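You operate a simulated robot arm through the tools that you are given. There is no shell and no other tool.

You are at the controls of a simulated two-armed robot. One attempt, no reset.

JOB
Set the desk gauge's limit by the card, measure the blank and save.
Fine: press save once, lift the probe again and leave the table in; don't press zero; leave the card where it is.

The check looks at the end state, three seconds after you hand in, the way a careful person would. Anything else that was tipped, shoved, dropped, spilled or broken makes it a failure.

ROBOT AND FRAMES
Two 6-joint arms with two-finger parallel grippers on one trunk that stands fixed in place. Base frame: the origin is at the foot of the trunk, x ahead of it, y to its left, z up; the work surface is at about z = 760. Lengths are in mm, angles in degrees, forces in N, time in s.
The left shoulder is at [-77, 177, 832], the right one opposite. With the tool pointing down near the work surface each hand reaches from about 100 to 740 mm from the base axis, measured 20 degrees to its own side. Payload 1.57 kg a hand.
The tool frame of a hand sits at the grasp point between the pads (the TCP): z along the fingers, y along the line on which they close. The tips reach 30 mm beyond it. The gripper opens to 80 mm. The fingers are 17 mm wide and 12 mm thick; the gripper's body (40 by 82 mm) begins 80 mm behind the TCP.
Orientation is that of the tool frame in the base frame, as a unit quaternion [x, y, z, w]. With the fingers straight down and closing along the base's y, the tool's x points along the base's -x, its y along +y and its z along -z.

CONTROLS
- The arms move only by the tool arm_command. It takes "left_increments", "right_increments" or both (then of equal length, played together; a hand with none holds still); each is a list of rows, each an object (a shift or turn left out is 0, a gripper value left out holds the last) with "offset": the shift along the base's x, y, z in units of 50 mm (1.0 is 50 mm), a list of three; "delta_rot": the turn, a rotation vector about the base's x, y, z in units of 4 degrees (1.0 is 4 degrees), a list of three. In form: [{"offset": [dx, dy, dz], "delta_rot": [ax, ay, az]}, ...]. A call has 1 to 20 rows; each row shifts and turns the commanded pose from where the row before left it. "left_gripper" and "right_gripper" are, for a hand that has rows, the opening, from 0 (shut) to 1 (fully open), set as the call begins (left out, the last holds). A call with a number of a shift or a turn outside -1 to 1 is refused whole. A row lasts 0.2 s, in which the tool goes at most 50 mm and 8.6 degrees; a call with a longer step from one row to the next is refused whole, and so is a gripper value outside its range. Where a pose cannot be reached the arm comes as near as it can. A force on the tool above 60 N (or 10 N above the force at the start of the call, whichever is more), or a blocked arm, ends the call early, and 0.2 s more pass. Each finger travels about 72 mm/s and halts on what it meets, pressing with about 25 N; the grip force reading is that of the motor and also rises with nothing between the fingers. The clock runs only during rows and for 0.2 s after the last one: add rows that do not move to give the fingers time. It gives the time, the measured TCP pose, the force on the tool (base axes), the opening and the grip force at its end, in the units of the frame above (readings bear some noise), with the torque about the TCP (base axes, N m) and any sound that the robot's microphone picked up.
- Cameras (640 x 400 px; columns grow to the right, rows downward): "scene" is now at [38.4, 8.3, 1560.2]; the picture's right is [0.10, -1.00, 0.00], its down [-0.72, -0.07, -0.69] and it looks along [0.69, 0.07, -0.72] (base axes); focal length 327 px, centre (320, 200). "left" rides on the left gripper at [72, 7, -122] in its tool frame; the picture's right is [-0.09, 1.00, 0.00], its down [-0.84, -0.08, -0.54] and it looks along [-0.54, -0.05, 0.84] (tool axes); focal length 238 px, centre (320, 200). "right" rides on the right gripper at [72, -7, -122] in its tool frame; the picture's right is [0.09, 1.00, 0.00], its down [-0.84, 0.08, -0.54] and it looks along [-0.54, 0.05, 0.84] (tool axes); focal length 238 px, centre (320, 200). There is no depth. A picture from a camera that has moved, and an enlarged one, comes with that camera's place and axes in the base frame and with its lens.
- capture(camera): a new picture of that camera. The clock stands still meanwhile.
- move_column(by): slides the trunk up (or, below 0, down) by that many mm; the arms and the scene camera ride with it, the base frame stays. It gives what a move gives, with no picture.
- pan_tilt(pan, tilt): turns the head with the scene camera to pan (to the left, within 143 degrees either way) and tilt (down, from -29 to 69), counted from straight ahead of the robot. It gives what a move gives.
- close_up(camera, box): a new picture of the part [left, top, right, bottom] of that camera's present view, enlarged. The clock stands still meanwhile.
- job_done(): hands the job in; it is judged then, once.

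Places have to be worked out from the pictures, the camera data and where the tool is seen. Open the grippers and draw the arms clear of the work before you hand the job in, unless the task says otherwise.

The tools are called after "Emit:" as a command line: name --argument value ..., lists and objects as JSON in quotes. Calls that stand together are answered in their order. arm_command: Moves the arms, as the interface text tells. Its arguments: {"type":"object","properties":{"left_increments":{"type":"array"},"left_gripper":{"type":"number"},"right_increments":{"type":"array"},"right_gripper":{"type":"number"}},"required":[]} The other tools are called the same way: move_column (by) slides the trunk up or down; pan_tilt (pan, tilt) turns the head that bears the scene camera; capture (camera) takes a picture; close_up (camera, box) takes an enlarged picture of a part of a camera's view; job_done () hands the job in.

At the start:

```text
clock: 0.0
left_tcp_pos: [460.1, 222.3, 1215.6]
left_orientation: [-0.001, 1.0, 0.0, 0.0]
left_contact_force: [-0.2, -0.3, 0.1]
left_moment: [0.0, -0.03, 0.03]
left_grip_width: 79.7
left_grip_force: 0.1
right_tcp_pos: [514.1, -176.1, 1150.6]
right_orientation: [0.0, 1.0, 0.0, 0.0]
right_contact_force: [-0.1, -0.6, -0.2]
right_moment: [0.04, 0.0, -0.01]
right_grip_width: 80.2
right_grip_force: 0.0
trunk travel left (down, up): [-275.0, 53.0]
head pan, tilt: [5.5, 46.3]
```

scene: 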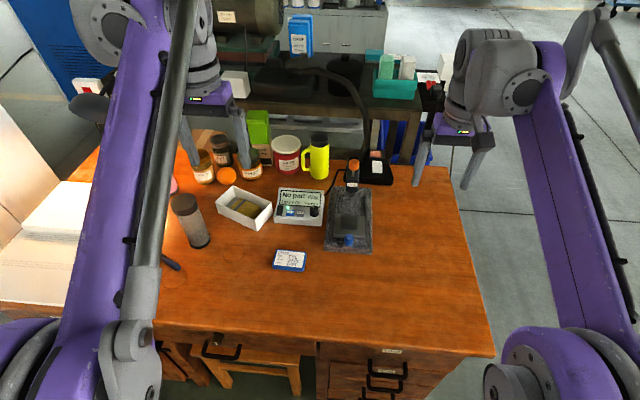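
right: 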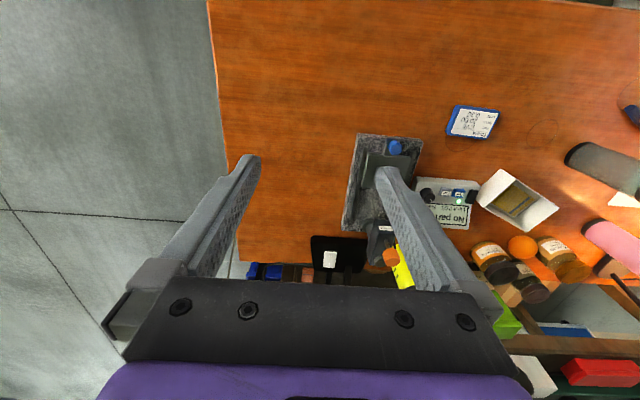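
left: 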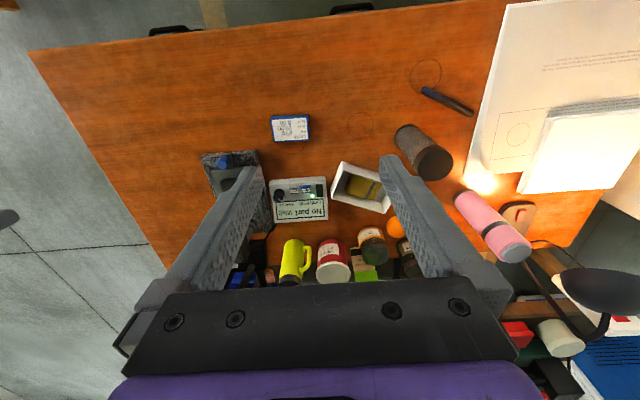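

I start by enlarging the work area: the card, the console, the tray with the blank and the gauge stand.

Emit:
close_up --camera "scene" --box '[200, 150, 400, 275]'

Emit:
close_up --camera "scene" --box '[265, 180, 385, 255]'

Emit:
close_up --camera "left" --box '[260, 100, 400, 230]'

Emit:
close_up --camera "scene" --box '[266, 244, 314, 274]'

```text
3.20 times, centred on (300, 212) of scene
camera zoom: at [38.4, 8.3, 1560.2], right [0.1, -1.0, 0.0], down [-0.72, -0.07, -0.69], along [0.69, 0.07, -0.72], focal length 1045 px, centre (384, 160)
```

zoom: 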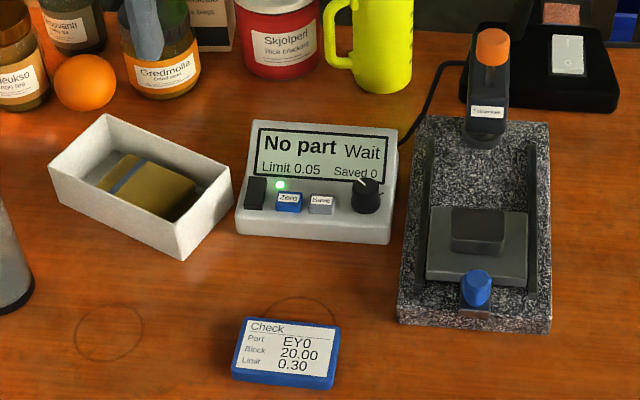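

```text
5.33 times, centred on (325, 218) of scene
camera zoom: at [38.4, 8.3, 1560.2], right [0.1, -1.0, 0.0], down [-0.72, -0.07, -0.69], along [0.69, 0.07, -0.72], focal length 1742 px, centre (293, 107)
```

zoom: 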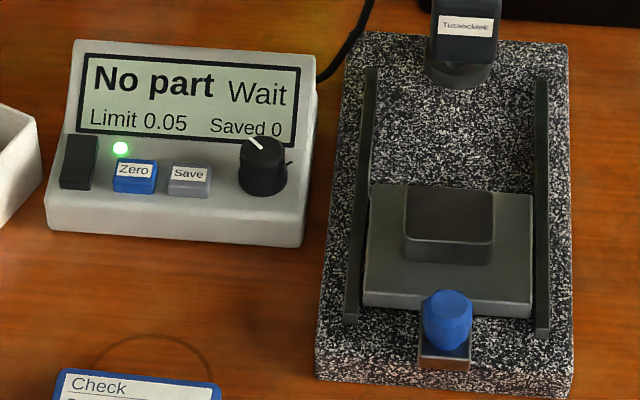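

```text
3.08 times, centred on (330, 165) of left
camera zoom: at [388.2, 227.6, 1336.6], right [0.09, 1.0, 0.0], down [0.84, -0.08, 0.54], along [0.54, -0.05, -0.84], focal length 733 px, centre (289, 308)
```

zoom: 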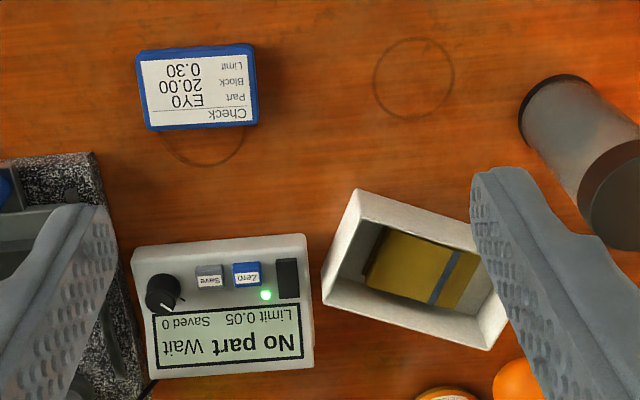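

```text
13.33 times, centred on (290, 259) of scene
camera zoom: at [38.4, 8.3, 1560.2], right [0.1, -1.0, 0.0], down [-0.72, -0.07, -0.69], along [0.69, 0.07, -0.72], focal length 4355 px, centre (720, -587)
```

zoom: 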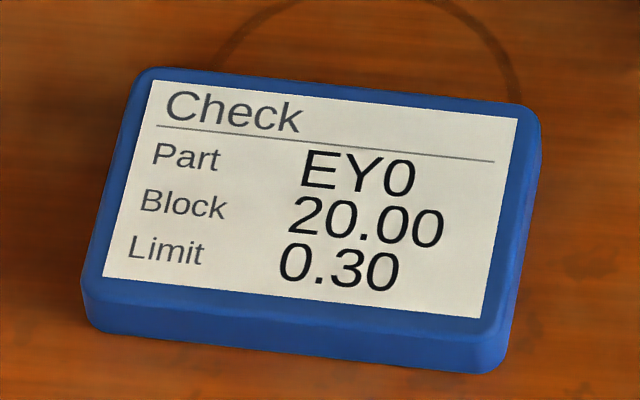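

The card asks for part EY0, limit 0.30; the gauge is at limit 0.05 and reads "No part / Wait". I look at the stand from the right wrist camera for a second perspective before moving.

Emit:
close_up --camera "right" --box '[330, 110, 490, 270]'

Emit:
close_up --camera "left" --box '[180, 130, 300, 290]'

Emit:
close_up --camera "scene" --box '[320, 150, 384, 190]'

Emit:
close_up --camera "scene" --box '[214, 180, 278, 220]'

```text
2.50 times, centred on (410, 190) of right
camera zoom: at [441.2, -184.4, 1271.8], right [-0.09, 1.0, 0.0], down [0.84, 0.08, 0.54], along [0.54, 0.05, -0.84], focal length 596 px, centre (95, 225)
```

zoom: 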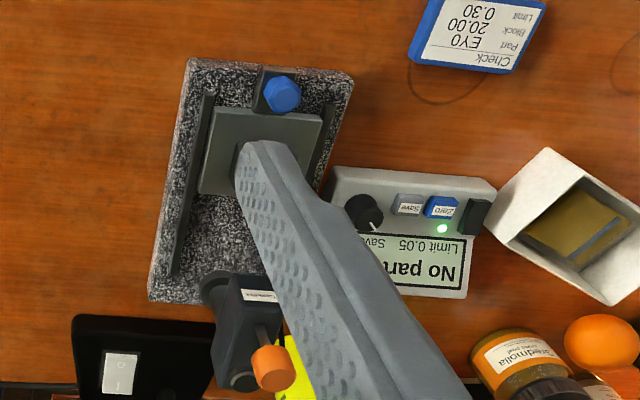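

```text
2.50 times, centred on (240, 210) of left
camera zoom: at [388.2, 227.6, 1336.6], right [0.09, 1.0, 0.0], down [0.84, -0.08, 0.54], along [0.54, -0.05, -0.84], focal length 596 px, centre (520, 175)
```

zoom: 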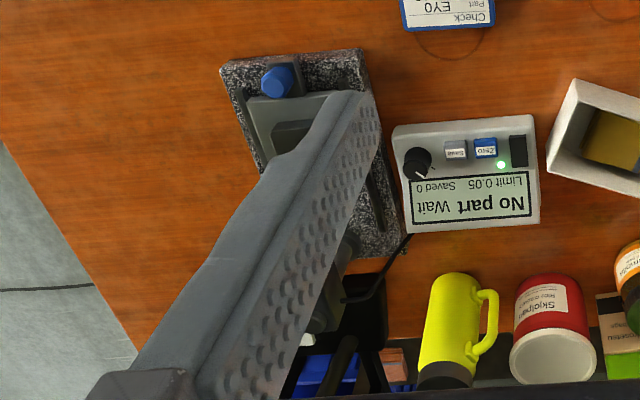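

```text
10.00 times, centred on (352, 170) of scene
camera zoom: at [38.4, 8.3, 1560.2], right [0.1, -1.0, 0.0], down [-0.72, -0.07, -0.69], along [0.69, 0.07, -0.72], focal length 3266 px, centre (0, 500)
```

zoom: 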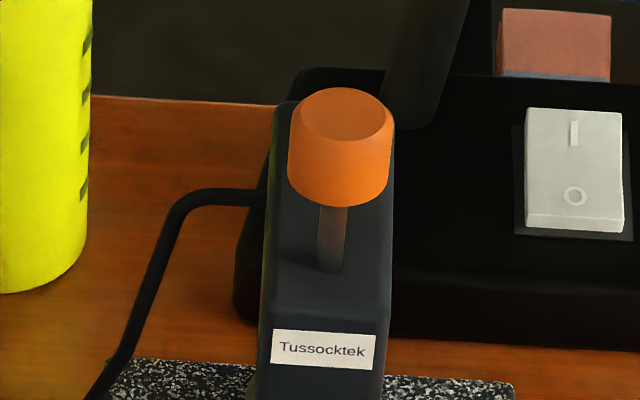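

```text
10.00 times, centred on (246, 200) of scene
camera zoom: at [38.4, 8.3, 1560.2], right [0.1, -1.0, 0.0], down [-0.72, -0.07, -0.69], along [0.69, 0.07, -0.72], focal length 3266 px, centre (1060, 200)
```

zoom: 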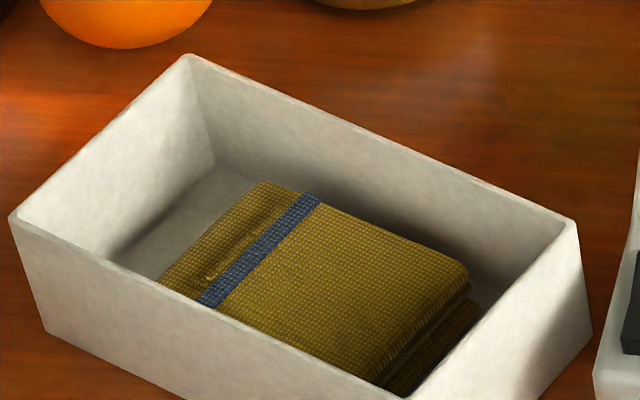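

The tray holds only a folded cloth, so the dark block on the gauge's sliding table looks like the blank; triangulation puts the orange probe knob near (765, -19, 953). I bring the right hand, tilted 30° forward, to about (560, -19, 1000) for a nearer look.

Emit:
arm_command --right_increments '[{"offset": [0.115, 0.3925, -0.375], "delta_rot": [0, -0.9375, 0]}, {"offset": [0.115, 0.3925, -0.375], "delta_rot": [0, -0.9375, 0]}, {"offset": [0.115, 0.3925, -0.375], "delta_rot": [0, -0.9375, 0]}, {"offset": [0.115, 0.3925, -0.375], "delta_rot": [0, -0.9375, 0]}, {"offset": [0.115, 0.3925, -0.375], "delta_rot": [0, -0.9375, 0]}, {"offset": [0.115, 0.3925, -0.375], "delta_rot": [0, -0.9375, 0]}, {"offset": [0.115, 0.3925, -0.375], "delta_rot": [0, -0.9375, 0]}, {"offset": [0.115, 0.3925, -0.375], "delta_rot": [0, -0.9375, 0]}, {}]'

Emit:
capture --camera "right"

Emit:
capture --camera "scene"

```text
clock: 2.0
left_tcp_pos: [459.5, 221.8, 1215.4]
left_orientation: [0.0, 1.0, 0.0, 0.0]
left_contact_force: [0.0, 0.9, 0.4]
left_moment: [0.01, 0.03, 0.04]
left_grip_width: 79.8
left_grip_force: 0.0
right_tcp_pos: [561.2, -19.7, 997.8]
right_orientation: [0.0, 0.966, 0.0, 0.26]
right_contact_force: [-0.1, 0.3, 0.2]
right_moment: [-0.01, -0.01, 0.0]
right_grip_width: 79.9
right_grip_force: 0.1
trunk travel left (down, up): [-275.0, 53.0]
head pan, tilt: [5.5, 46.3]
```

```text
taken
camera right: at [436.5, -27.7, 1068.5], right [-0.08, 1.0, -0.05], down [0.45, 0.08, 0.89], along [0.89, 0.05, -0.46], focal length 238 px, centre (320, 200)
```

right: 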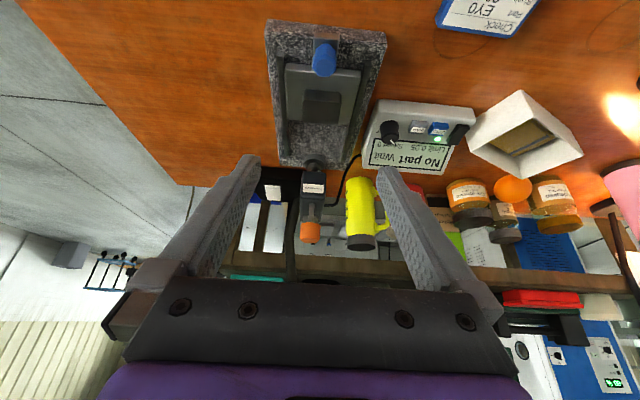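

```text
taken
camera scene: at [38.3, 8.0, 1560.2], right [0.1, -1.0, 0.0], down [-0.72, -0.07, -0.69], along [0.69, 0.07, -0.72], focal length 327 px, centre (320, 200)
```

scene: 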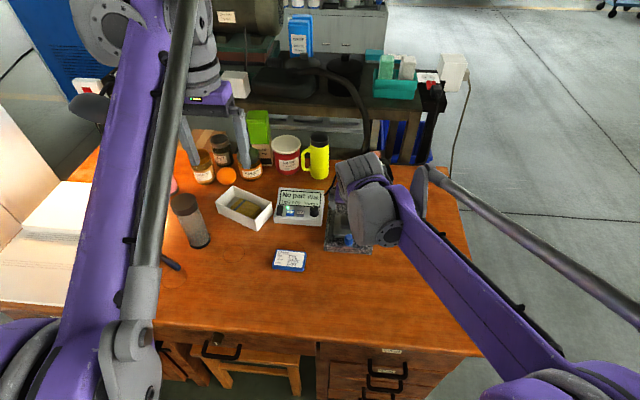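

The view is upside-down but clear; I enlarge the stand and its probe.

Emit:
close_up --camera "right" --box '[260, 10, 400, 98]'

Emit:
close_up --camera "right" --box '[264, 140, 376, 260]'

Emit:
close_up --camera "right" --box '[350, 90, 480, 180]'

```text
4.55 times, centred on (330, 54) of right
camera zoom: at [436.5, -27.7, 1068.5], right [-0.08, 1.0, -0.05], down [0.45, 0.08, 0.89], along [0.89, 0.05, -0.46], focal length 1083 px, centre (274, 864)
```

zoom: 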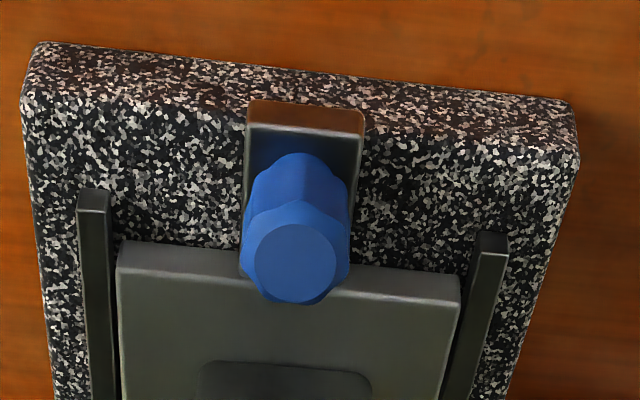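

```text
3.33 times, centred on (320, 200) of right
camera zoom: at [436.5, -27.7, 1068.5], right [-0.08, 1.0, -0.05], down [0.45, 0.08, 0.89], along [0.89, 0.05, -0.46], focal length 794 px, centre (320, 200)
```

zoom: 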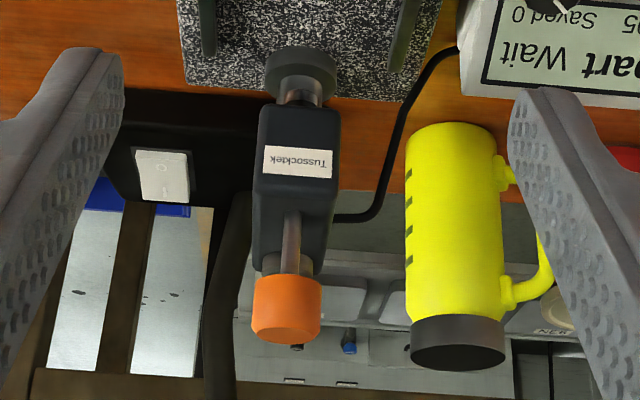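

```text
4.44 times, centred on (415, 135) of right
camera zoom: at [436.5, -27.7, 1068.5], right [-0.08, 1.0, -0.05], down [0.45, 0.08, 0.89], along [0.89, 0.05, -0.46], focal length 1059 px, centre (-102, 489)
```

zoom: 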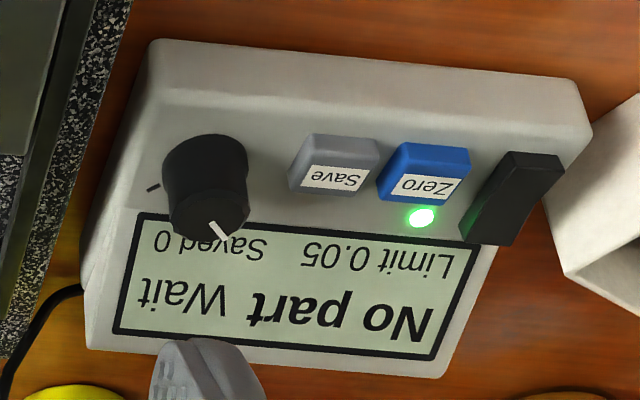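

The probe head has an orange knob on a stem and a wide foot beneath; now a look at the dark block on the table and the end stops.

Emit:
close_up --camera "right" --box '[270, 55, 380, 185]'

Emit:
close_up --camera "right" --box '[460, 80, 590, 160]'

```text
3.08 times, centred on (325, 120) of right
camera zoom: at [436.5, -27.7, 1068.5], right [-0.08, 1.0, -0.05], down [0.45, 0.08, 0.89], along [0.89, 0.05, -0.46], focal length 733 px, centre (305, 446)
```

zoom: 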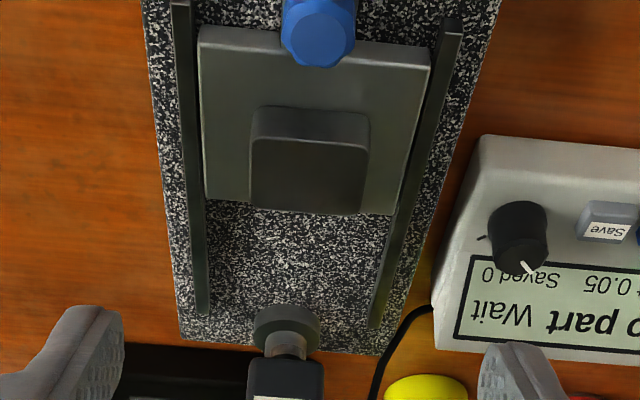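

```text
4.92 times, centred on (525, 120) of right
camera zoom: at [436.5, -27.7, 1068.5], right [-0.08, 1.0, -0.05], down [0.45, 0.08, 0.89], along [0.89, 0.05, -0.46], focal length 1173 px, centre (-689, 594)
```

zoom: 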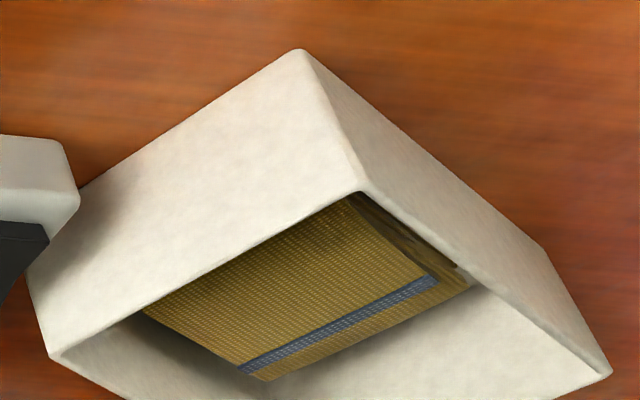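

The blank sits at the rear of the sliding table, the probe head is behind it near x≈768. I need a side profile, so I swing the right hand round to the right side of the stand, looking along +y.

Emit:
arm_command --right_increments '[{"offset": [0.04, -0.23, 0.0], "delta_rot": [0, 0, 1]}, {"offset": [0.04, -0.23, 0.0], "delta_rot": [0, 0, 1]}, {"offset": [0.04, -0.23, 0.0], "delta_rot": [0, 0, 1]}, {"offset": [0.04, -0.23, 0.0], "delta_rot": [0, 0, 1]}, {"offset": [0.04, -0.23, 0.0], "delta_rot": [0, 0, 1]}, {"offset": [0.04, -0.23, 0.0], "delta_rot": [0, 0, 1]}, {"offset": [0.04, -0.23, 0.0], "delta_rot": [0, 0, 1]}, {"offset": [0.04, -0.23, 0.0], "delta_rot": [0, 0, 1]}, {"offset": [0.04, -0.23, 0.0], "delta_rot": [0, 0, 1]}, {"offset": [0.04, -0.23, 0.0], "delta_rot": [0, 0, 1]}, {"offset": [0.04, -0.23, 0.0], "delta_rot": [0, 0, 1]}, {"offset": [0.04, -0.23, 0.0], "delta_rot": [0, 0, 1]}, {"offset": [0.04, -0.23, 0.0], "delta_rot": [0, 0, 1]}, {"offset": [0.04, -0.23, 0.0], "delta_rot": [0, 0, 1]}, {"offset": [0.04, -0.23, 0.0], "delta_rot": [0, 0, 1]}, {"offset": [0.04, -0.23, 0.0], "delta_rot": [0, 0, 1]}, {"offset": [0.04, -0.23, 0.0], "delta_rot": [0, 0, 1]}, {"offset": [0.04, -0.23, 0.0], "delta_rot": [0, 0, 1]}, {"offset": [0.04, -0.23, 0.0], "delta_rot": [0, 0, 1]}, {"offset": [0.04, -0.23, 0.0], "delta_rot": [0, 0, 1]}]'

Emit:
arm_command --right_increments '[{"offset": [0.6, 0.1, -0.5], "delta_rot": [0, 0, 1]}, {"offset": [0.6, 0.1, -0.6], "delta_rot": [0, 0, 1]}, {"offset": [0.6, 0.1, -0.6], "delta_rot": [0, 0, 0.5]}, {}]'

Emit:
capture --camera "right"

```text
clock: 6.2
left_tcp_pos: [460.5, 221.5, 1214.7]
left_orientation: [0.0, 1.0, 0.001, 0.0]
left_contact_force: [0.0, -0.9, 0.2]
left_moment: [0.0, -0.05, 0.03]
left_grip_width: 80.0
left_grip_force: 0.0
right_tcp_pos: [601.0, -250.8, 998.8]
right_orientation: [-0.622, 0.739, 0.167, 0.198]
right_contact_force: [0.4, -0.2, -0.2]
right_moment: [-0.01, 0.0, 0.02]
right_grip_width: 80.2
right_grip_force: 0.0
trunk travel left (down, up): [-275.0, 53.0]
head pan, tilt: [5.5, 46.3]
```

```text
clock: 7.2
left_tcp_pos: [461.0, 222.4, 1213.3]
left_orientation: [0.0, 1.0, 0.0, 0.0]
left_contact_force: [0.2, 0.4, -0.1]
left_moment: [-0.01, 0.02, -0.01]
left_grip_width: 80.1
left_grip_force: 0.0
right_tcp_pos: [672.7, -234.5, 920.0]
right_orientation: [-0.68, 0.686, 0.183, 0.183]
right_contact_force: [0.2, -0.4, -0.4]
right_moment: [0.03, 0.0, -0.01]
right_grip_width: 79.9
right_grip_force: 0.1
right hand out of reach, approached as far as the arm can: row 3
trunk travel left (down, up): [-275.0, 53.0]
head pan, tilt: [5.5, 46.3]
```

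```text
taken
camera right: at [677.1, -359.1, 989.9], right [-1.0, -0.07, -0.05], down [-0.07, 0.45, 0.89], along [-0.04, 0.89, -0.46], focal length 238 px, centre (320, 200)
```

right: 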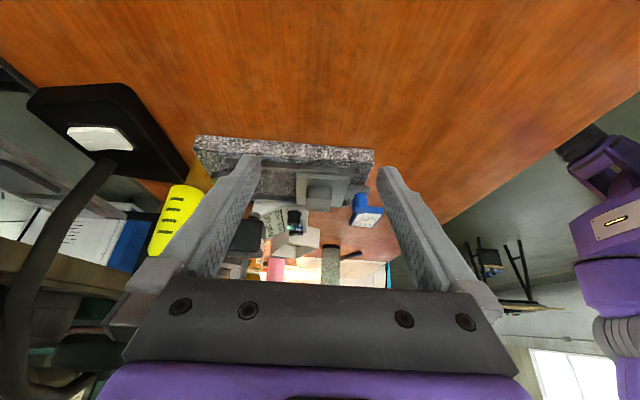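

The probe head hides behind the left finger; I turn the hand 24° back toward +x and lower slightly to get it between the fingers.

Emit:
arm_command --right_increments '[{"offset": [-0.2, 0.1, -0.1], "delta_rot": [0, 0, -1]}, {"offset": [-0.2, 0.1, -0.1], "delta_rot": [0, 0, -1]}, {"offset": [-0.2, 0.1, -0.2], "delta_rot": [0, 0, -1]}, {"offset": [-0.1, 0.1, -0.2], "delta_rot": [0, 0, -1]}, {"offset": [0, 0.1, -0.2], "delta_rot": [0, 0, -1]}, {"offset": [0, 0.1, -0.2], "delta_rot": [0, 0, -1]}, {}]'

Emit:
capture --camera "right"

Emit:
close_up --camera "right" --box '[210, 130, 430, 290]'

```text
clock: 8.8
left_tcp_pos: [460.1, 222.0, 1215.5]
left_orientation: [0.0, 1.0, 0.0, 0.0]
left_contact_force: [-0.1, -0.1, -0.4]
left_moment: [-0.02, -0.03, 0.01]
left_grip_width: 79.9
left_grip_force: 0.1
right_tcp_pos: [637.5, -202.8, 869.1]
right_orientation: [-0.525, 0.811, 0.141, 0.217]
right_contact_force: [0.5, 0.2, -0.5]
right_moment: [-0.01, -0.01, 0.03]
right_grip_width: 79.9
right_grip_force: 0.0
trunk travel left (down, up): [-275.0, 53.0]
head pan, tilt: [5.5, 46.3]
```

```text
taken
camera right: at [592.3, -320.1, 939.1], right [-0.94, 0.33, -0.05], down [0.11, 0.45, 0.89], along [0.32, 0.83, -0.46], focal length 238 px, centre (320, 200)
```

right: 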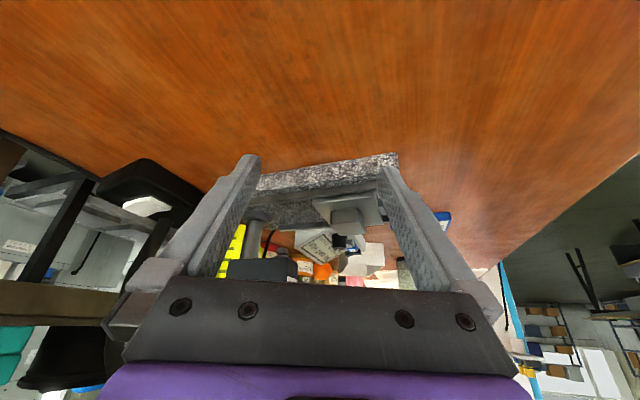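

```text
2.50 times, centred on (320, 210) of right
camera zoom: at [592.3, -320.1, 939.1], right [-0.94, 0.33, -0.05], down [0.11, 0.45, 0.89], along [0.32, 0.83, -0.46], focal length 596 px, centre (320, 175)
```

zoom: 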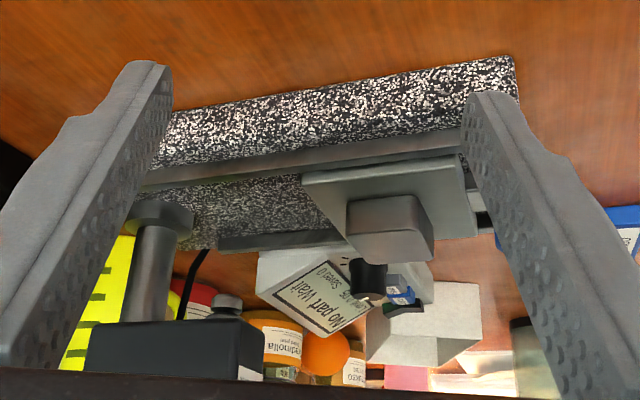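

The head sits on a rear column and overhangs toward me, with the probe spindle underneath. I tilt the hand more level and yaw a bit further to see the probe tip.

Emit:
arm_command --right_increments '[{"offset": [0.15, 0, 0.03], "delta_rot": [0.91, -0.41, 0]}, {"offset": [0.15, 0, 0.03], "delta_rot": [0.91, -0.41, 0]}, {"offset": [0.15, 0, 0.03], "delta_rot": [0.91, -0.41, 0]}, {"offset": [0.15, 0, 0.03], "delta_rot": [0.91, -0.41, 0]}, {"offset": [0.15, 0, 0.03], "delta_rot": [0.91, -0.41, 0]}, {"offset": [0, 0, 0], "delta_rot": [0, 0, -1]}, {"offset": [0, 0, 0], "delta_rot": [0, 0, -1]}, {"delta_rot": [0, 0, -0.75]}, {}]'

Emit:
capture --camera "right"

Emit:
close_up --camera "right" --box '[220, 130, 420, 290]'

```text
clock: 10.8
left_tcp_pos: [460.5, 223.1, 1214.9]
left_orientation: [-0.001, 1.0, 0.001, 0.0]
left_contact_force: [0.2, -0.9, -0.3]
left_moment: [0.03, 0.02, 0.0]
left_grip_width: 80.1
left_grip_force: 0.1
right_tcp_pos: [674.7, -203.9, 875.9]
right_orientation: [-0.418, 0.804, 0.194, 0.375]
right_contact_force: [0.5, -0.4, -0.2]
right_moment: [0.0, 0.02, -0.04]
right_grip_width: 80.0
right_grip_force: 0.0
trunk travel left (down, up): [-275.0, 53.0]
head pan, tilt: [5.5, 46.3]
```

```text
taken
camera right: at [599.5, -322.8, 900.3], right [-0.85, 0.52, -0.07], down [0.01, 0.15, 0.99], along [0.53, 0.84, -0.13], focal length 238 px, centre (320, 200)
```

right: 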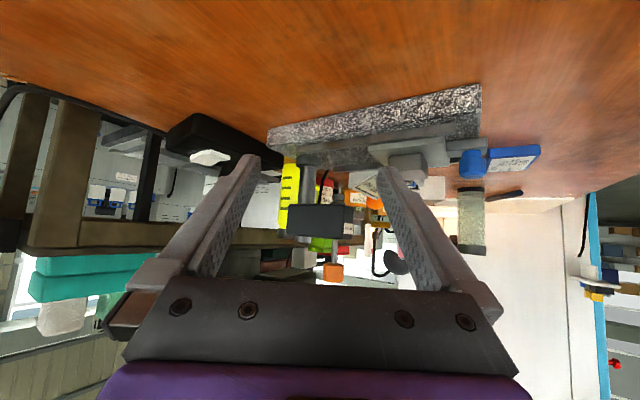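

```text
2.50 times, centred on (320, 210) of right
camera zoom: at [599.5, -322.8, 900.3], right [-0.85, 0.52, -0.07], down [0.01, 0.15, 0.99], along [0.53, 0.84, -0.13], focal length 596 px, centre (320, 175)
```

zoom: 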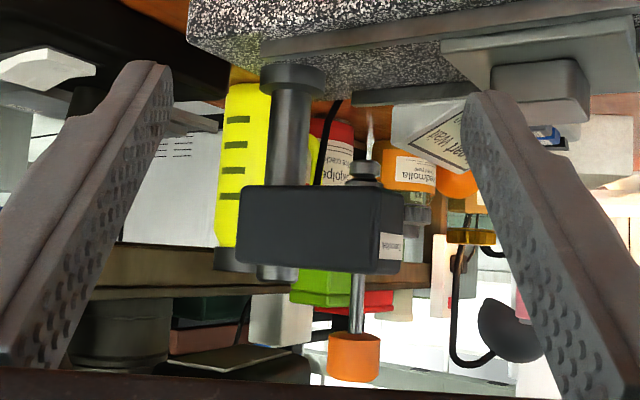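

Now I see the probe tip below the collar and the stem/knob above. I zoom to judge the tip's height versus the top of the blank.

Emit:
close_up --camera "right" --box '[340, 150, 404, 190]'

Emit:
close_up --camera "right" --box '[360, 120, 500, 208]'

Emit:
close_up --camera "right" --box '[290, 190, 386, 290]'

```text
10.00 times, centred on (372, 170) of right
camera zoom: at [599.5, -322.8, 900.3], right [-0.85, 0.52, -0.07], down [0.01, 0.15, 0.99], along [0.53, 0.84, -0.13], focal length 2384 px, centre (-200, 500)
```

zoom: 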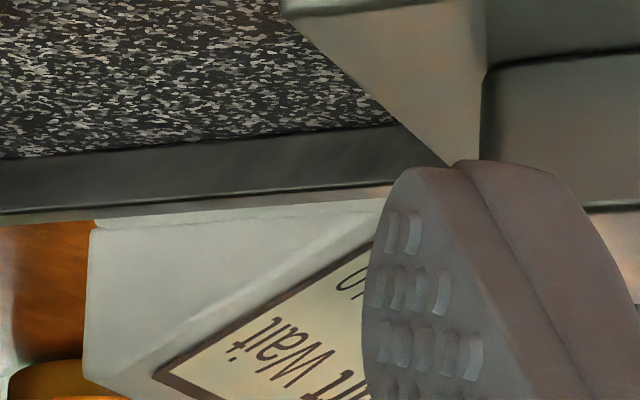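

```text
4.55 times, centred on (430, 164) of right
camera zoom: at [599.5, -322.8, 900.3], right [-0.85, 0.52, -0.07], down [0.01, 0.15, 0.99], along [0.53, 0.84, -0.13], focal length 1083 px, centre (-180, 364)
```

zoom: 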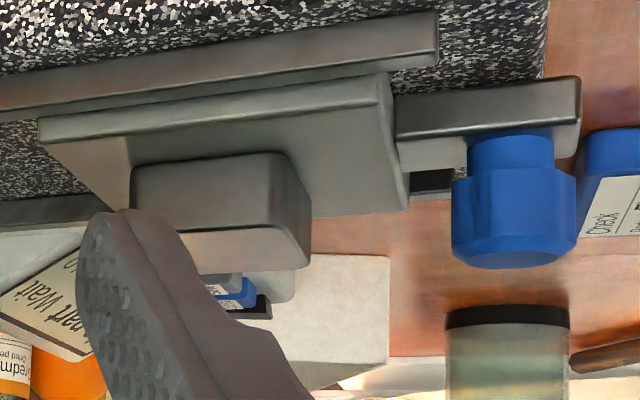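

```text
4.00 times, centred on (338, 240) of right
camera zoom: at [599.5, -322.8, 900.3], right [-0.85, 0.52, -0.07], down [0.01, 0.15, 0.99], along [0.53, 0.84, -0.13], focal length 953 px, centre (248, 40)
```

zoom: 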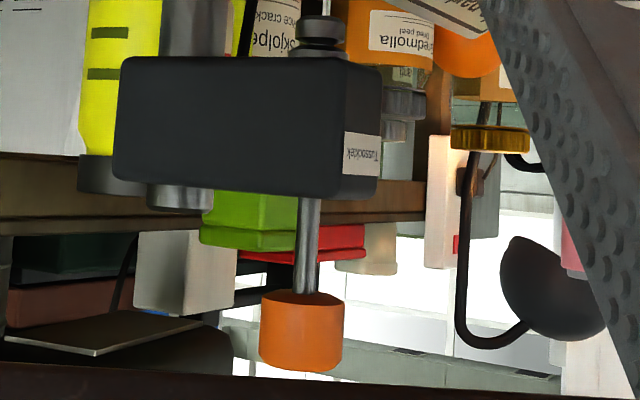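

The crop was off; the probe tip is near image (340, 178). I zoom there.

Emit:
close_up --camera "right" --box '[316, 160, 364, 190]'

```text
13.33 times, centred on (340, 175) of right
camera zoom: at [599.5, -322.8, 900.3], right [-0.85, 0.52, -0.07], down [0.01, 0.15, 0.99], along [0.53, 0.84, -0.13], focal length 3178 px, centre (53, 533)
```

zoom: 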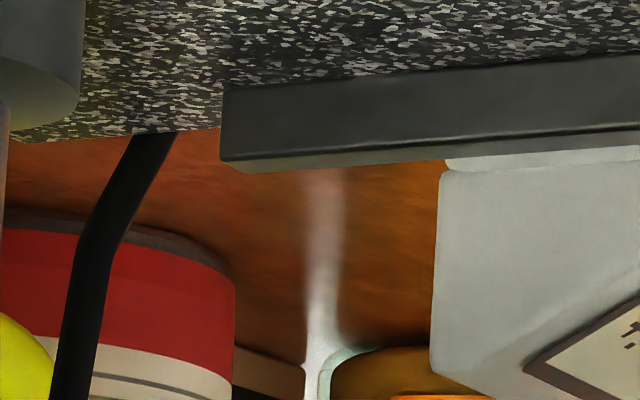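

That streak is light glare on the wood, not the probe. I zoom on the collar itself.

Emit:
close_up --camera "right" --box '[312, 175, 376, 215]'

```text
10.00 times, centred on (344, 195) of right
camera zoom: at [599.5, -322.8, 900.3], right [-0.85, 0.52, -0.07], down [0.01, 0.15, 0.99], along [0.53, 0.84, -0.13], focal length 2384 px, centre (80, 250)
```

zoom: 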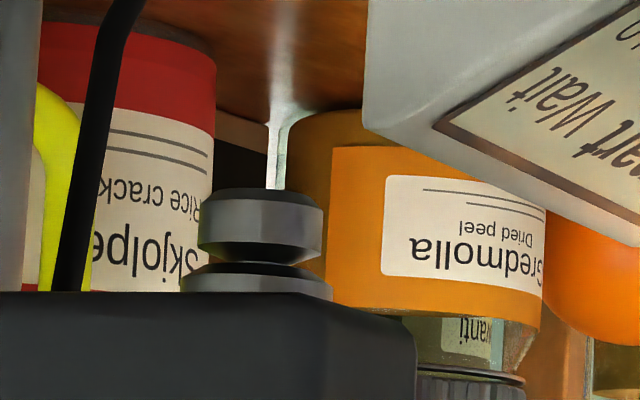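

The probe foot bottom is around z≈846, well above the blank's top (≈820), so it's up now; probe axis ≈ (761, -20). Next I bring the left hand in front of the console to measure the limit knob and Save button.

Emit:
arm_command --left_increments '[{"offset": [0.325, -0.3175, -0.6625], "delta_rot": [0, -0.9375, 0]}, {"offset": [0.325, -0.3175, -0.6625], "delta_rot": [0, -0.9375, 0]}, {"offset": [0.325, -0.3175, -0.6625], "delta_rot": [0, -0.9375, 0]}, {"offset": [0.325, -0.3175, -0.6625], "delta_rot": [0, -0.9375, 0]}, {"offset": [0.325, -0.3175, -0.6625], "delta_rot": [0, -0.9375, 0]}, {"offset": [0.325, -0.3175, -0.6625], "delta_rot": [0, -0.9375, 0]}, {"offset": [0.325, -0.3175, -0.6625], "delta_rot": [0, -0.9375, 0]}, {"offset": [0.325, -0.3175, -0.6625], "delta_rot": [0, -0.9375, 0]}, {}]'

Emit:
capture --camera "left"

Emit:
capture --camera "scene"

```text
clock: 12.8
left_tcp_pos: [590.6, 95.6, 949.0]
left_orientation: [0.0, 0.966, 0.001, 0.26]
left_contact_force: [0.1, -0.1, -0.5]
left_moment: [-0.01, -0.02, 0.02]
left_grip_width: 79.8
left_grip_force: 0.0
right_tcp_pos: [674.3, -203.3, 876.6]
right_orientation: [-0.419, 0.804, 0.195, 0.375]
right_contact_force: [-0.4, -0.8, 0.0]
right_moment: [0.03, 0.0, -0.05]
right_grip_width: 79.8
right_grip_force: 0.0
trunk travel left (down, up): [-275.0, 53.0]
head pan, tilt: [5.5, 46.3]
```

```text
taken
camera left: at [466.7, 100.0, 1019.8], right [0.08, 1.0, 0.05], down [0.45, -0.08, 0.89], along [0.89, -0.05, -0.46], focal length 238 px, centre (320, 200)
```

left: 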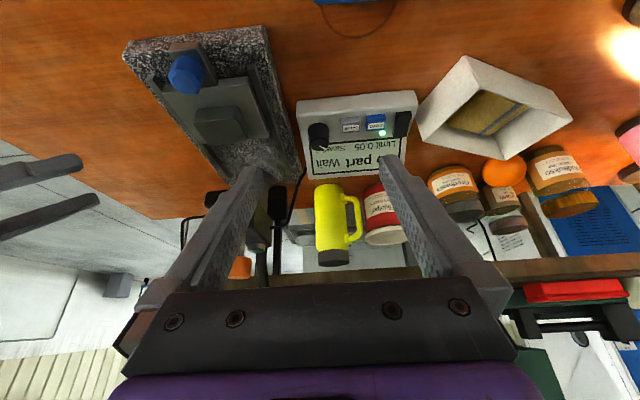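

```text
taken
camera scene: at [37.9, 8.5, 1560.2], right [0.1, -1.0, 0.0], down [-0.72, -0.07, -0.69], along [0.69, 0.07, -0.72], focal length 327 px, centre (320, 200)
```

scene: 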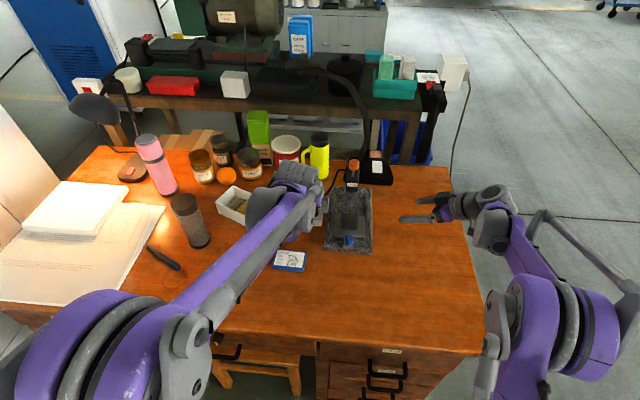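

Emit:
close_up --camera "left" --box '[290, 80, 425, 185]'

Emit:
close_up --camera "left" --box '[300, 105, 364, 145]'

```text
3.81 times, centred on (358, 132) of left
camera zoom: at [466.7, 100.0, 1019.8], right [0.08, 1.0, 0.05], down [0.45, -0.08, 0.89], along [0.89, -0.05, -0.46], focal length 908 px, centre (177, 457)
```

zoom: 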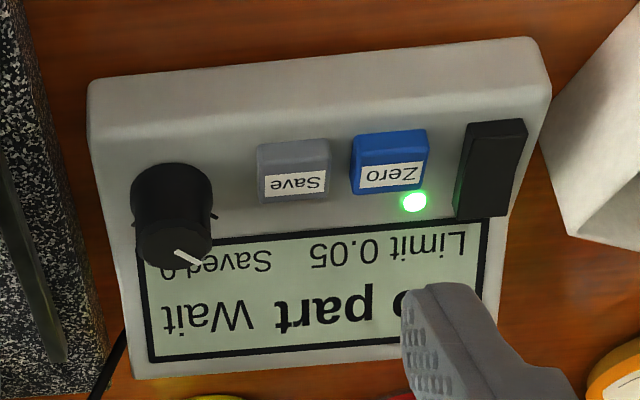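

```text
10.00 times, centred on (332, 125) of left
camera zoom: at [466.7, 100.0, 1019.8], right [0.08, 1.0, 0.05], down [0.45, -0.08, 0.89], along [0.89, -0.05, -0.46], focal length 2384 px, centre (200, 950)
```

zoom: 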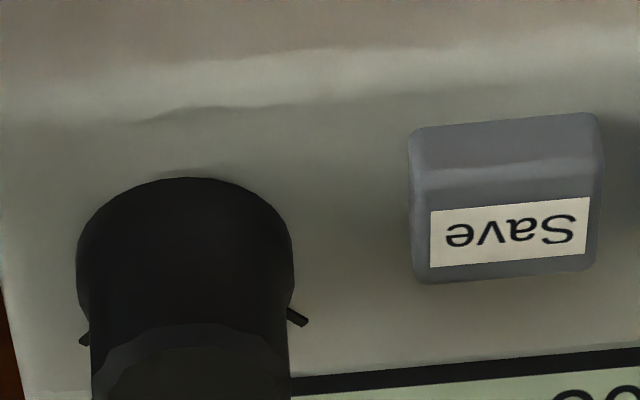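

Estimates: Save ≈ (698,132,797), knob top ≈ (706,90,812). To get the console's slope and the knob's axis I take a low side view from the left.

Emit:
arm_command --left_increments '[{"offset": [0.074, 0.173, -0.13], "delta_rot": [0, 0, -1]}, {"offset": [0.074, 0.173, -0.13], "delta_rot": [0, 0, -1]}, {"offset": [0.074, 0.173, -0.13], "delta_rot": [0, 0, -1]}, {"offset": [0.074, 0.173, -0.13], "delta_rot": [0, 0, -1]}, {"offset": [0.074, 0.173, -0.13], "delta_rot": [0, 0, -1]}, {"offset": [0.074, 0.173, -0.13], "delta_rot": [0, 0, -1]}, {"offset": [0.074, 0.173, -0.13], "delta_rot": [0, 0, -1]}, {"offset": [0.074, 0.173, -0.13], "delta_rot": [0, 0, -1]}, {"offset": [0.074, 0.173, -0.13], "delta_rot": [0, 0, -1]}, {"offset": [0.074, 0.173, -0.13], "delta_rot": [0, 0, -1]}, {"offset": [0.074, 0.173, -0.13], "delta_rot": [0, 0, -1]}, {"offset": [0.074, 0.173, -0.13], "delta_rot": [0, 0, -1]}, {"offset": [0.074, 0.173, -0.13], "delta_rot": [0, 0, -1]}, {"offset": [0.074, 0.173, -0.13], "delta_rot": [0, 0, -0.5]}, {"delta_rot": [-0.809, -0.588, 0]}, {"delta_rot": [-0.809, -0.588, 0]}, {"delta_rot": [-0.809, -0.588, 0]}, {"delta_rot": [-0.809, -0.588, 0]}, {"delta_rot": [-0.809, -0.588, 0]}, {}]'

Emit:
capture --camera "left"

Emit:
close_up --camera "left" --box '[230, 90, 410, 210]'

```text
clock: 17.0
left_tcp_pos: [642.9, 215.2, 859.1]
left_orientation: [0.411, 0.807, -0.193, 0.377]
left_contact_force: [-0.8, -0.5, -0.2]
left_moment: [0.01, 0.02, 0.02]
left_grip_width: 80.1
left_grip_force: 0.1
right_tcp_pos: [675.7, -202.9, 877.1]
right_orientation: [-0.419, 0.804, 0.194, 0.375]
right_contact_force: [1.2, 0.4, -0.6]
right_moment: [0.04, 0.0, 0.0]
right_grip_width: 80.5
right_grip_force: 0.1
trunk travel left (down, up): [-275.0, 53.0]
head pan, tilt: [5.5, 46.3]
```

```text
taken
camera left: at [565.0, 331.5, 881.9], right [0.84, 0.54, 0.07], down [0.01, -0.14, 0.99], along [0.54, -0.83, -0.13], focal length 238 px, centre (320, 200)
```

left: 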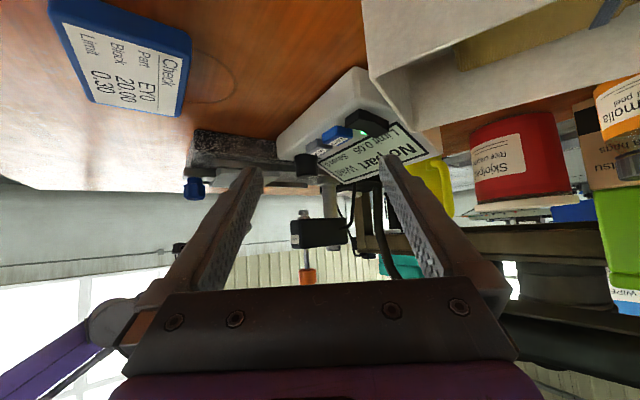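

```text
3.33 times, centred on (320, 150) of left
camera zoom: at [565.0, 331.5, 881.9], right [0.84, 0.54, 0.07], down [0.01, -0.14, 0.99], along [0.54, -0.83, -0.13], focal length 794 px, centre (320, 367)
```

zoom: 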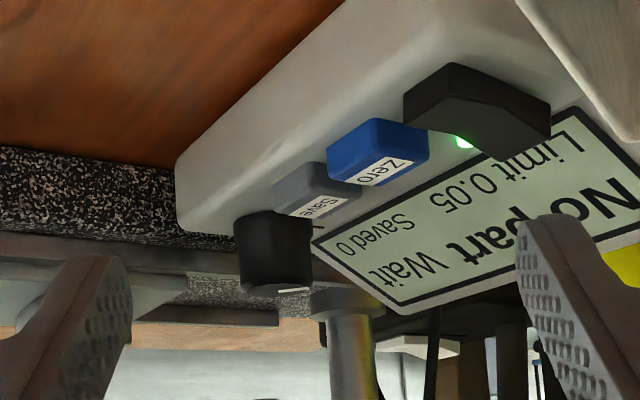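

Knob appears close to vertical, z≈787 to ≈815 at (706,90); Save top ≈ (698,132,793). I zoom in to check the knob axis precisely.

Emit:
close_up --camera "left" --box '[280, 130, 360, 190]'

Emit:
close_up --camera "left" --box '[270, 190, 366, 290]'

Emit:
close_up --camera "left" --box '[170, 110, 330, 210]'

```text
6.67 times, centred on (320, 160) of left
camera zoom: at [565.0, 331.5, 881.9], right [0.84, 0.54, 0.07], down [0.01, -0.14, 0.99], along [0.54, -0.83, -0.13], focal length 1589 px, centre (320, 467)
```

zoom: 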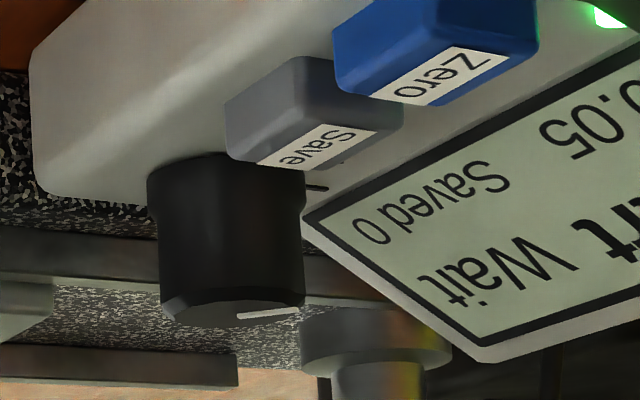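

```text
4.00 times, centred on (318, 240) of left
camera zoom: at [565.0, 331.5, 881.9], right [0.84, 0.54, 0.07], down [0.01, -0.14, 0.99], along [0.54, -0.83, -0.13], focal length 953 px, centre (328, 40)
```

zoom: 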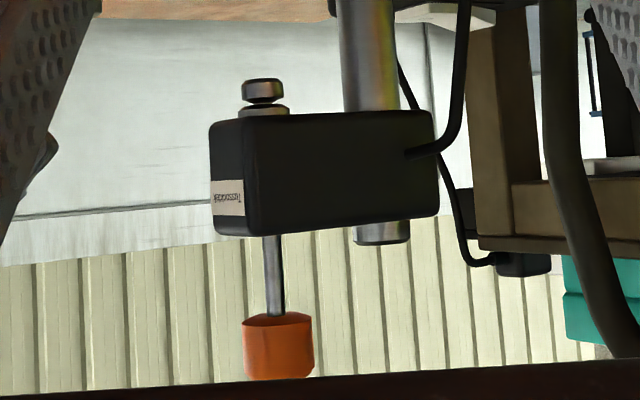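

```text
4.00 times, centred on (250, 160) of left
camera zoom: at [565.0, 331.5, 881.9], right [0.84, 0.54, 0.07], down [0.01, -0.14, 0.99], along [0.54, -0.83, -0.13], focal length 953 px, centre (600, 360)
```

zoom: 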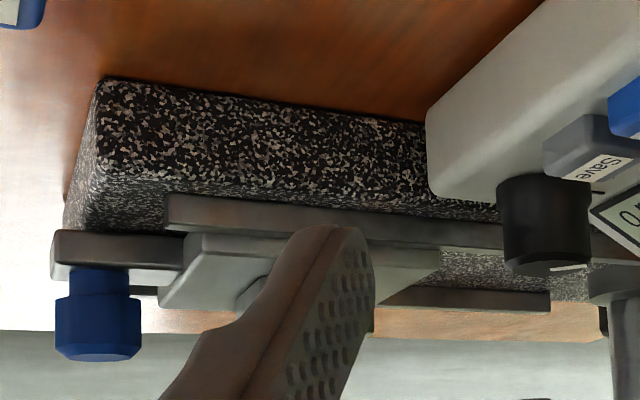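

The knob's axis is vertical and the head/probe geometry is clear. I check the tick marks and pointer from the scene camera, and raise the trunk 50 mm to gain forward reach.

Emit:
move_column --by 50

Emit:
close_up --camera "scene" --box '[272, 180, 336, 220]'

Emit:
capture --camera "scene"

```text
clock: 17.9
left_tcp_pos: [639.9, 215.0, 909.6]
left_orientation: [0.411, 0.808, -0.192, 0.376]
left_contact_force: [-0.5, -0.2, 0.4]
left_moment: [0.0, -0.02, -0.01]
left_grip_width: 80.0
left_grip_force: 0.1
right_tcp_pos: [674.8, -202.8, 926.2]
right_orientation: [-0.419, 0.804, 0.195, 0.375]
right_contact_force: [-1.2, 0.3, 0.1]
right_moment: [0.0, -0.01, -0.01]
right_grip_width: 79.7
right_grip_force: 0.1
trunk travel left (down, up): [-325.0, 3.0]
head pan, tilt: [5.5, 46.3]
```

```text
10.00 times, centred on (304, 200) of scene
camera zoom: at [34.9, 8.3, 1613.1], right [0.1, -1.0, 0.0], down [-0.72, -0.07, -0.69], along [0.69, 0.07, -0.72], focal length 3266 px, centre (480, 200)
```

zoom: 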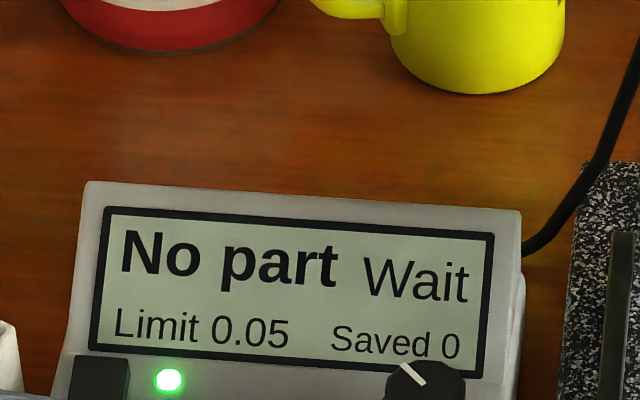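

```text
taken
camera scene: at [34.9, 8.3, 1613.1], right [0.1, -1.0, 0.0], down [-0.72, -0.07, -0.69], along [0.69, 0.07, -0.72], focal length 327 px, centre (320, 200)
```

scene: 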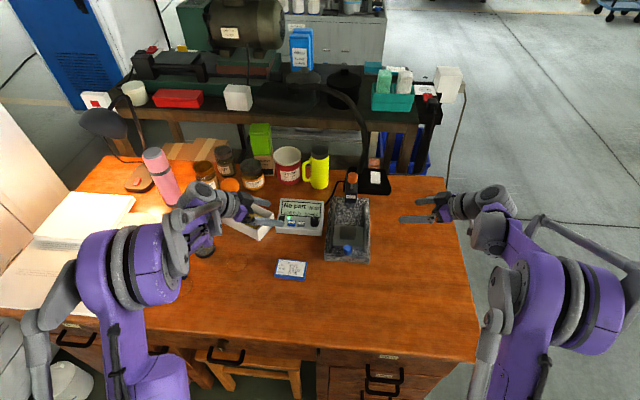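

I zoom on the knob and buttons from the raised viewpoint.

Emit:
close_up --camera "scene" --box '[276, 206, 332, 241]'

Emit:
close_up --camera "scene" --box '[320, 165, 376, 265]'

```text
11.43 times, centred on (304, 224) of scene
camera zoom: at [34.9, 8.3, 1613.1], right [0.1, -1.0, 0.0], down [-0.72, -0.07, -0.69], along [0.69, 0.07, -0.72], focal length 3733 px, centre (503, -69)
```

zoom: 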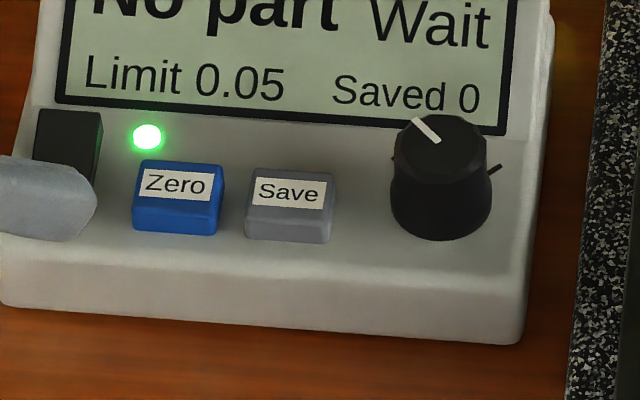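

```text
4.00 times, centred on (348, 215) of scene
camera zoom: at [34.9, 8.3, 1613.1], right [0.1, -1.0, 0.0], down [-0.72, -0.07, -0.69], along [0.69, 0.07, -0.72], focal length 1306 px, centre (208, 140)
```

zoom: 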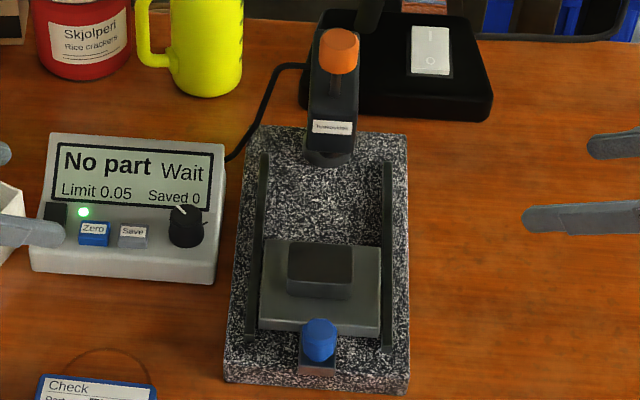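

Knob centre ≈ (709, 91), top ≈ 814; Save ≈ (700,133,796). I bring the left hand back to heading +x with a 12° forward lean, above the knob.

Emit:
arm_command --left_increments '[{"offset": [-0.0286, -0.164, 0.0714], "delta_rot": [0, 0, 0.964]}, {"offset": [-0.0286, -0.164, 0.0714], "delta_rot": [0, 0, 0.964]}, {"offset": [-0.0286, -0.164, 0.0714], "delta_rot": [0, 0, 0.964]}, {"offset": [-0.0286, -0.164, 0.0714], "delta_rot": [0, 0, 0.964]}, {"offset": [-0.0286, -0.164, 0.0714], "delta_rot": [0, 0, 0.964]}, {"offset": [-0.0286, -0.164, 0.0714], "delta_rot": [0, 0, 0.964]}, {"offset": [-0.0286, -0.164, 0.0714], "delta_rot": [0, 0, 0.964]}, {"offset": [-0.0286, -0.164, 0.0714], "delta_rot": [0, 0, 0.964]}, {"offset": [-0.0286, -0.164, 0.0714], "delta_rot": [0, 0, 0.964]}, {"offset": [-0.0286, -0.164, 0.0714], "delta_rot": [0, 0, 0.964]}, {"offset": [-0.0286, -0.164, 0.0714], "delta_rot": [0, 0, 0.964]}, {"offset": [-0.0286, -0.164, 0.0714], "delta_rot": [0, 0, 0.964]}, {"offset": [-0.0286, -0.164, 0.0714], "delta_rot": [0, 0, 0.964]}, {"offset": [-0.0286, -0.164, 0.0714], "delta_rot": [0, 0, 0.964]}, {}]'

Emit:
arm_command --left_increments '[{"offset": [0.14, -0.02, -0.12], "delta_rot": [0, 0.95, 0]}, {"offset": [0.14, -0.02, -0.12], "delta_rot": [0, 0.95, 0]}, {"offset": [0.14, -0.02, -0.12], "delta_rot": [0, 0.95, 0]}, {"offset": [0.14, -0.02, -0.12], "delta_rot": [0, 0.95, 0]}, {"offset": [0.14, -0.02, -0.12], "delta_rot": [0, 0.95, 0]}, {"offset": [0.14, -0.02, -0.12], "delta_rot": [0, 0.95, 0]}, {"offset": [0.14, -0.02, -0.12], "delta_rot": [0, 0.95, 0]}, {"offset": [0.14, -0.02, -0.12], "delta_rot": [0, 0.95, 0]}, {"offset": [0.14, -0.02, -0.12], "delta_rot": [0, 0.95, 0]}, {"offset": [0.14, -0.02, -0.12], "delta_rot": [0, 0.95, 0]}, {}]'

Emit:
capture --camera "left"

Emit:
capture --camera "scene"

```text
clock: 21.1
left_tcp_pos: [621.5, 100.3, 961.8]
left_orientation: [-0.001, 0.906, 0.001, 0.423]
left_contact_force: [0.4, -0.1, 0.4]
left_moment: [0.02, 0.03, -0.04]
left_grip_width: 80.0
left_grip_force: 0.0
right_tcp_pos: [674.9, -203.2, 926.5]
right_orientation: [-0.419, 0.803, 0.195, 0.375]
right_contact_force: [-0.2, -0.8, -0.2]
right_moment: [-0.03, 0.01, 0.0]
right_grip_width: 80.0
right_grip_force: 0.1
trunk travel left (down, up): [-325.0, 3.0]
head pan, tilt: [5.5, 46.3]
```

```text
clock: 23.5
left_tcp_pos: [692.3, 90.9, 900.2]
left_orientation: [0.001, 0.995, 0.0, 0.104]
left_contact_force: [-0.6, 0.4, -0.4]
left_moment: [0.0, -0.02, -0.02]
left_grip_width: 80.0
left_grip_force: 0.0
right_tcp_pos: [674.5, -203.8, 926.3]
right_orientation: [-0.418, 0.804, 0.194, 0.376]
right_contact_force: [0.6, -0.5, 0.3]
right_moment: [0.01, 0.03, 0.01]
right_grip_width: 79.9
right_grip_force: 0.0
trunk travel left (down, up): [-325.0, 3.0]
head pan, tilt: [5.5, 46.3]
```

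```text
taken
camera left: at [596.1, 96.4, 1003.7], right [0.09, 1.0, 0.02], down [0.71, -0.08, 0.7], along [0.7, -0.05, -0.71], focal length 238 px, centre (320, 200)
```

left: 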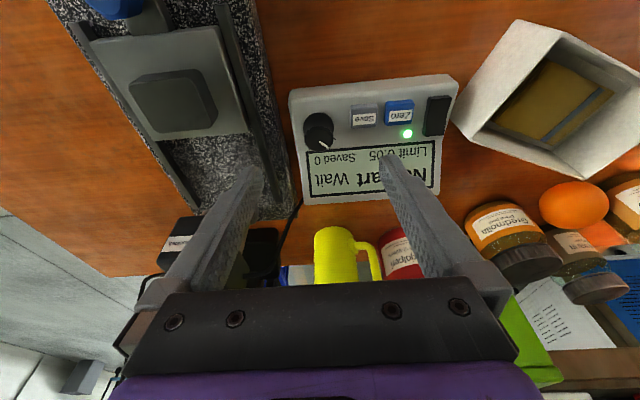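

```text
taken
camera scene: at [35.7, 8.3, 1613.1], right [0.1, -1.0, 0.0], down [-0.72, -0.07, -0.69], along [0.69, 0.07, -0.72], focal length 327 px, centre (320, 200)
```

scene: 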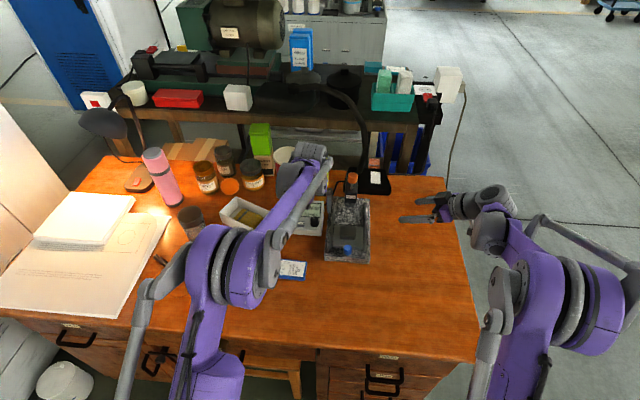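

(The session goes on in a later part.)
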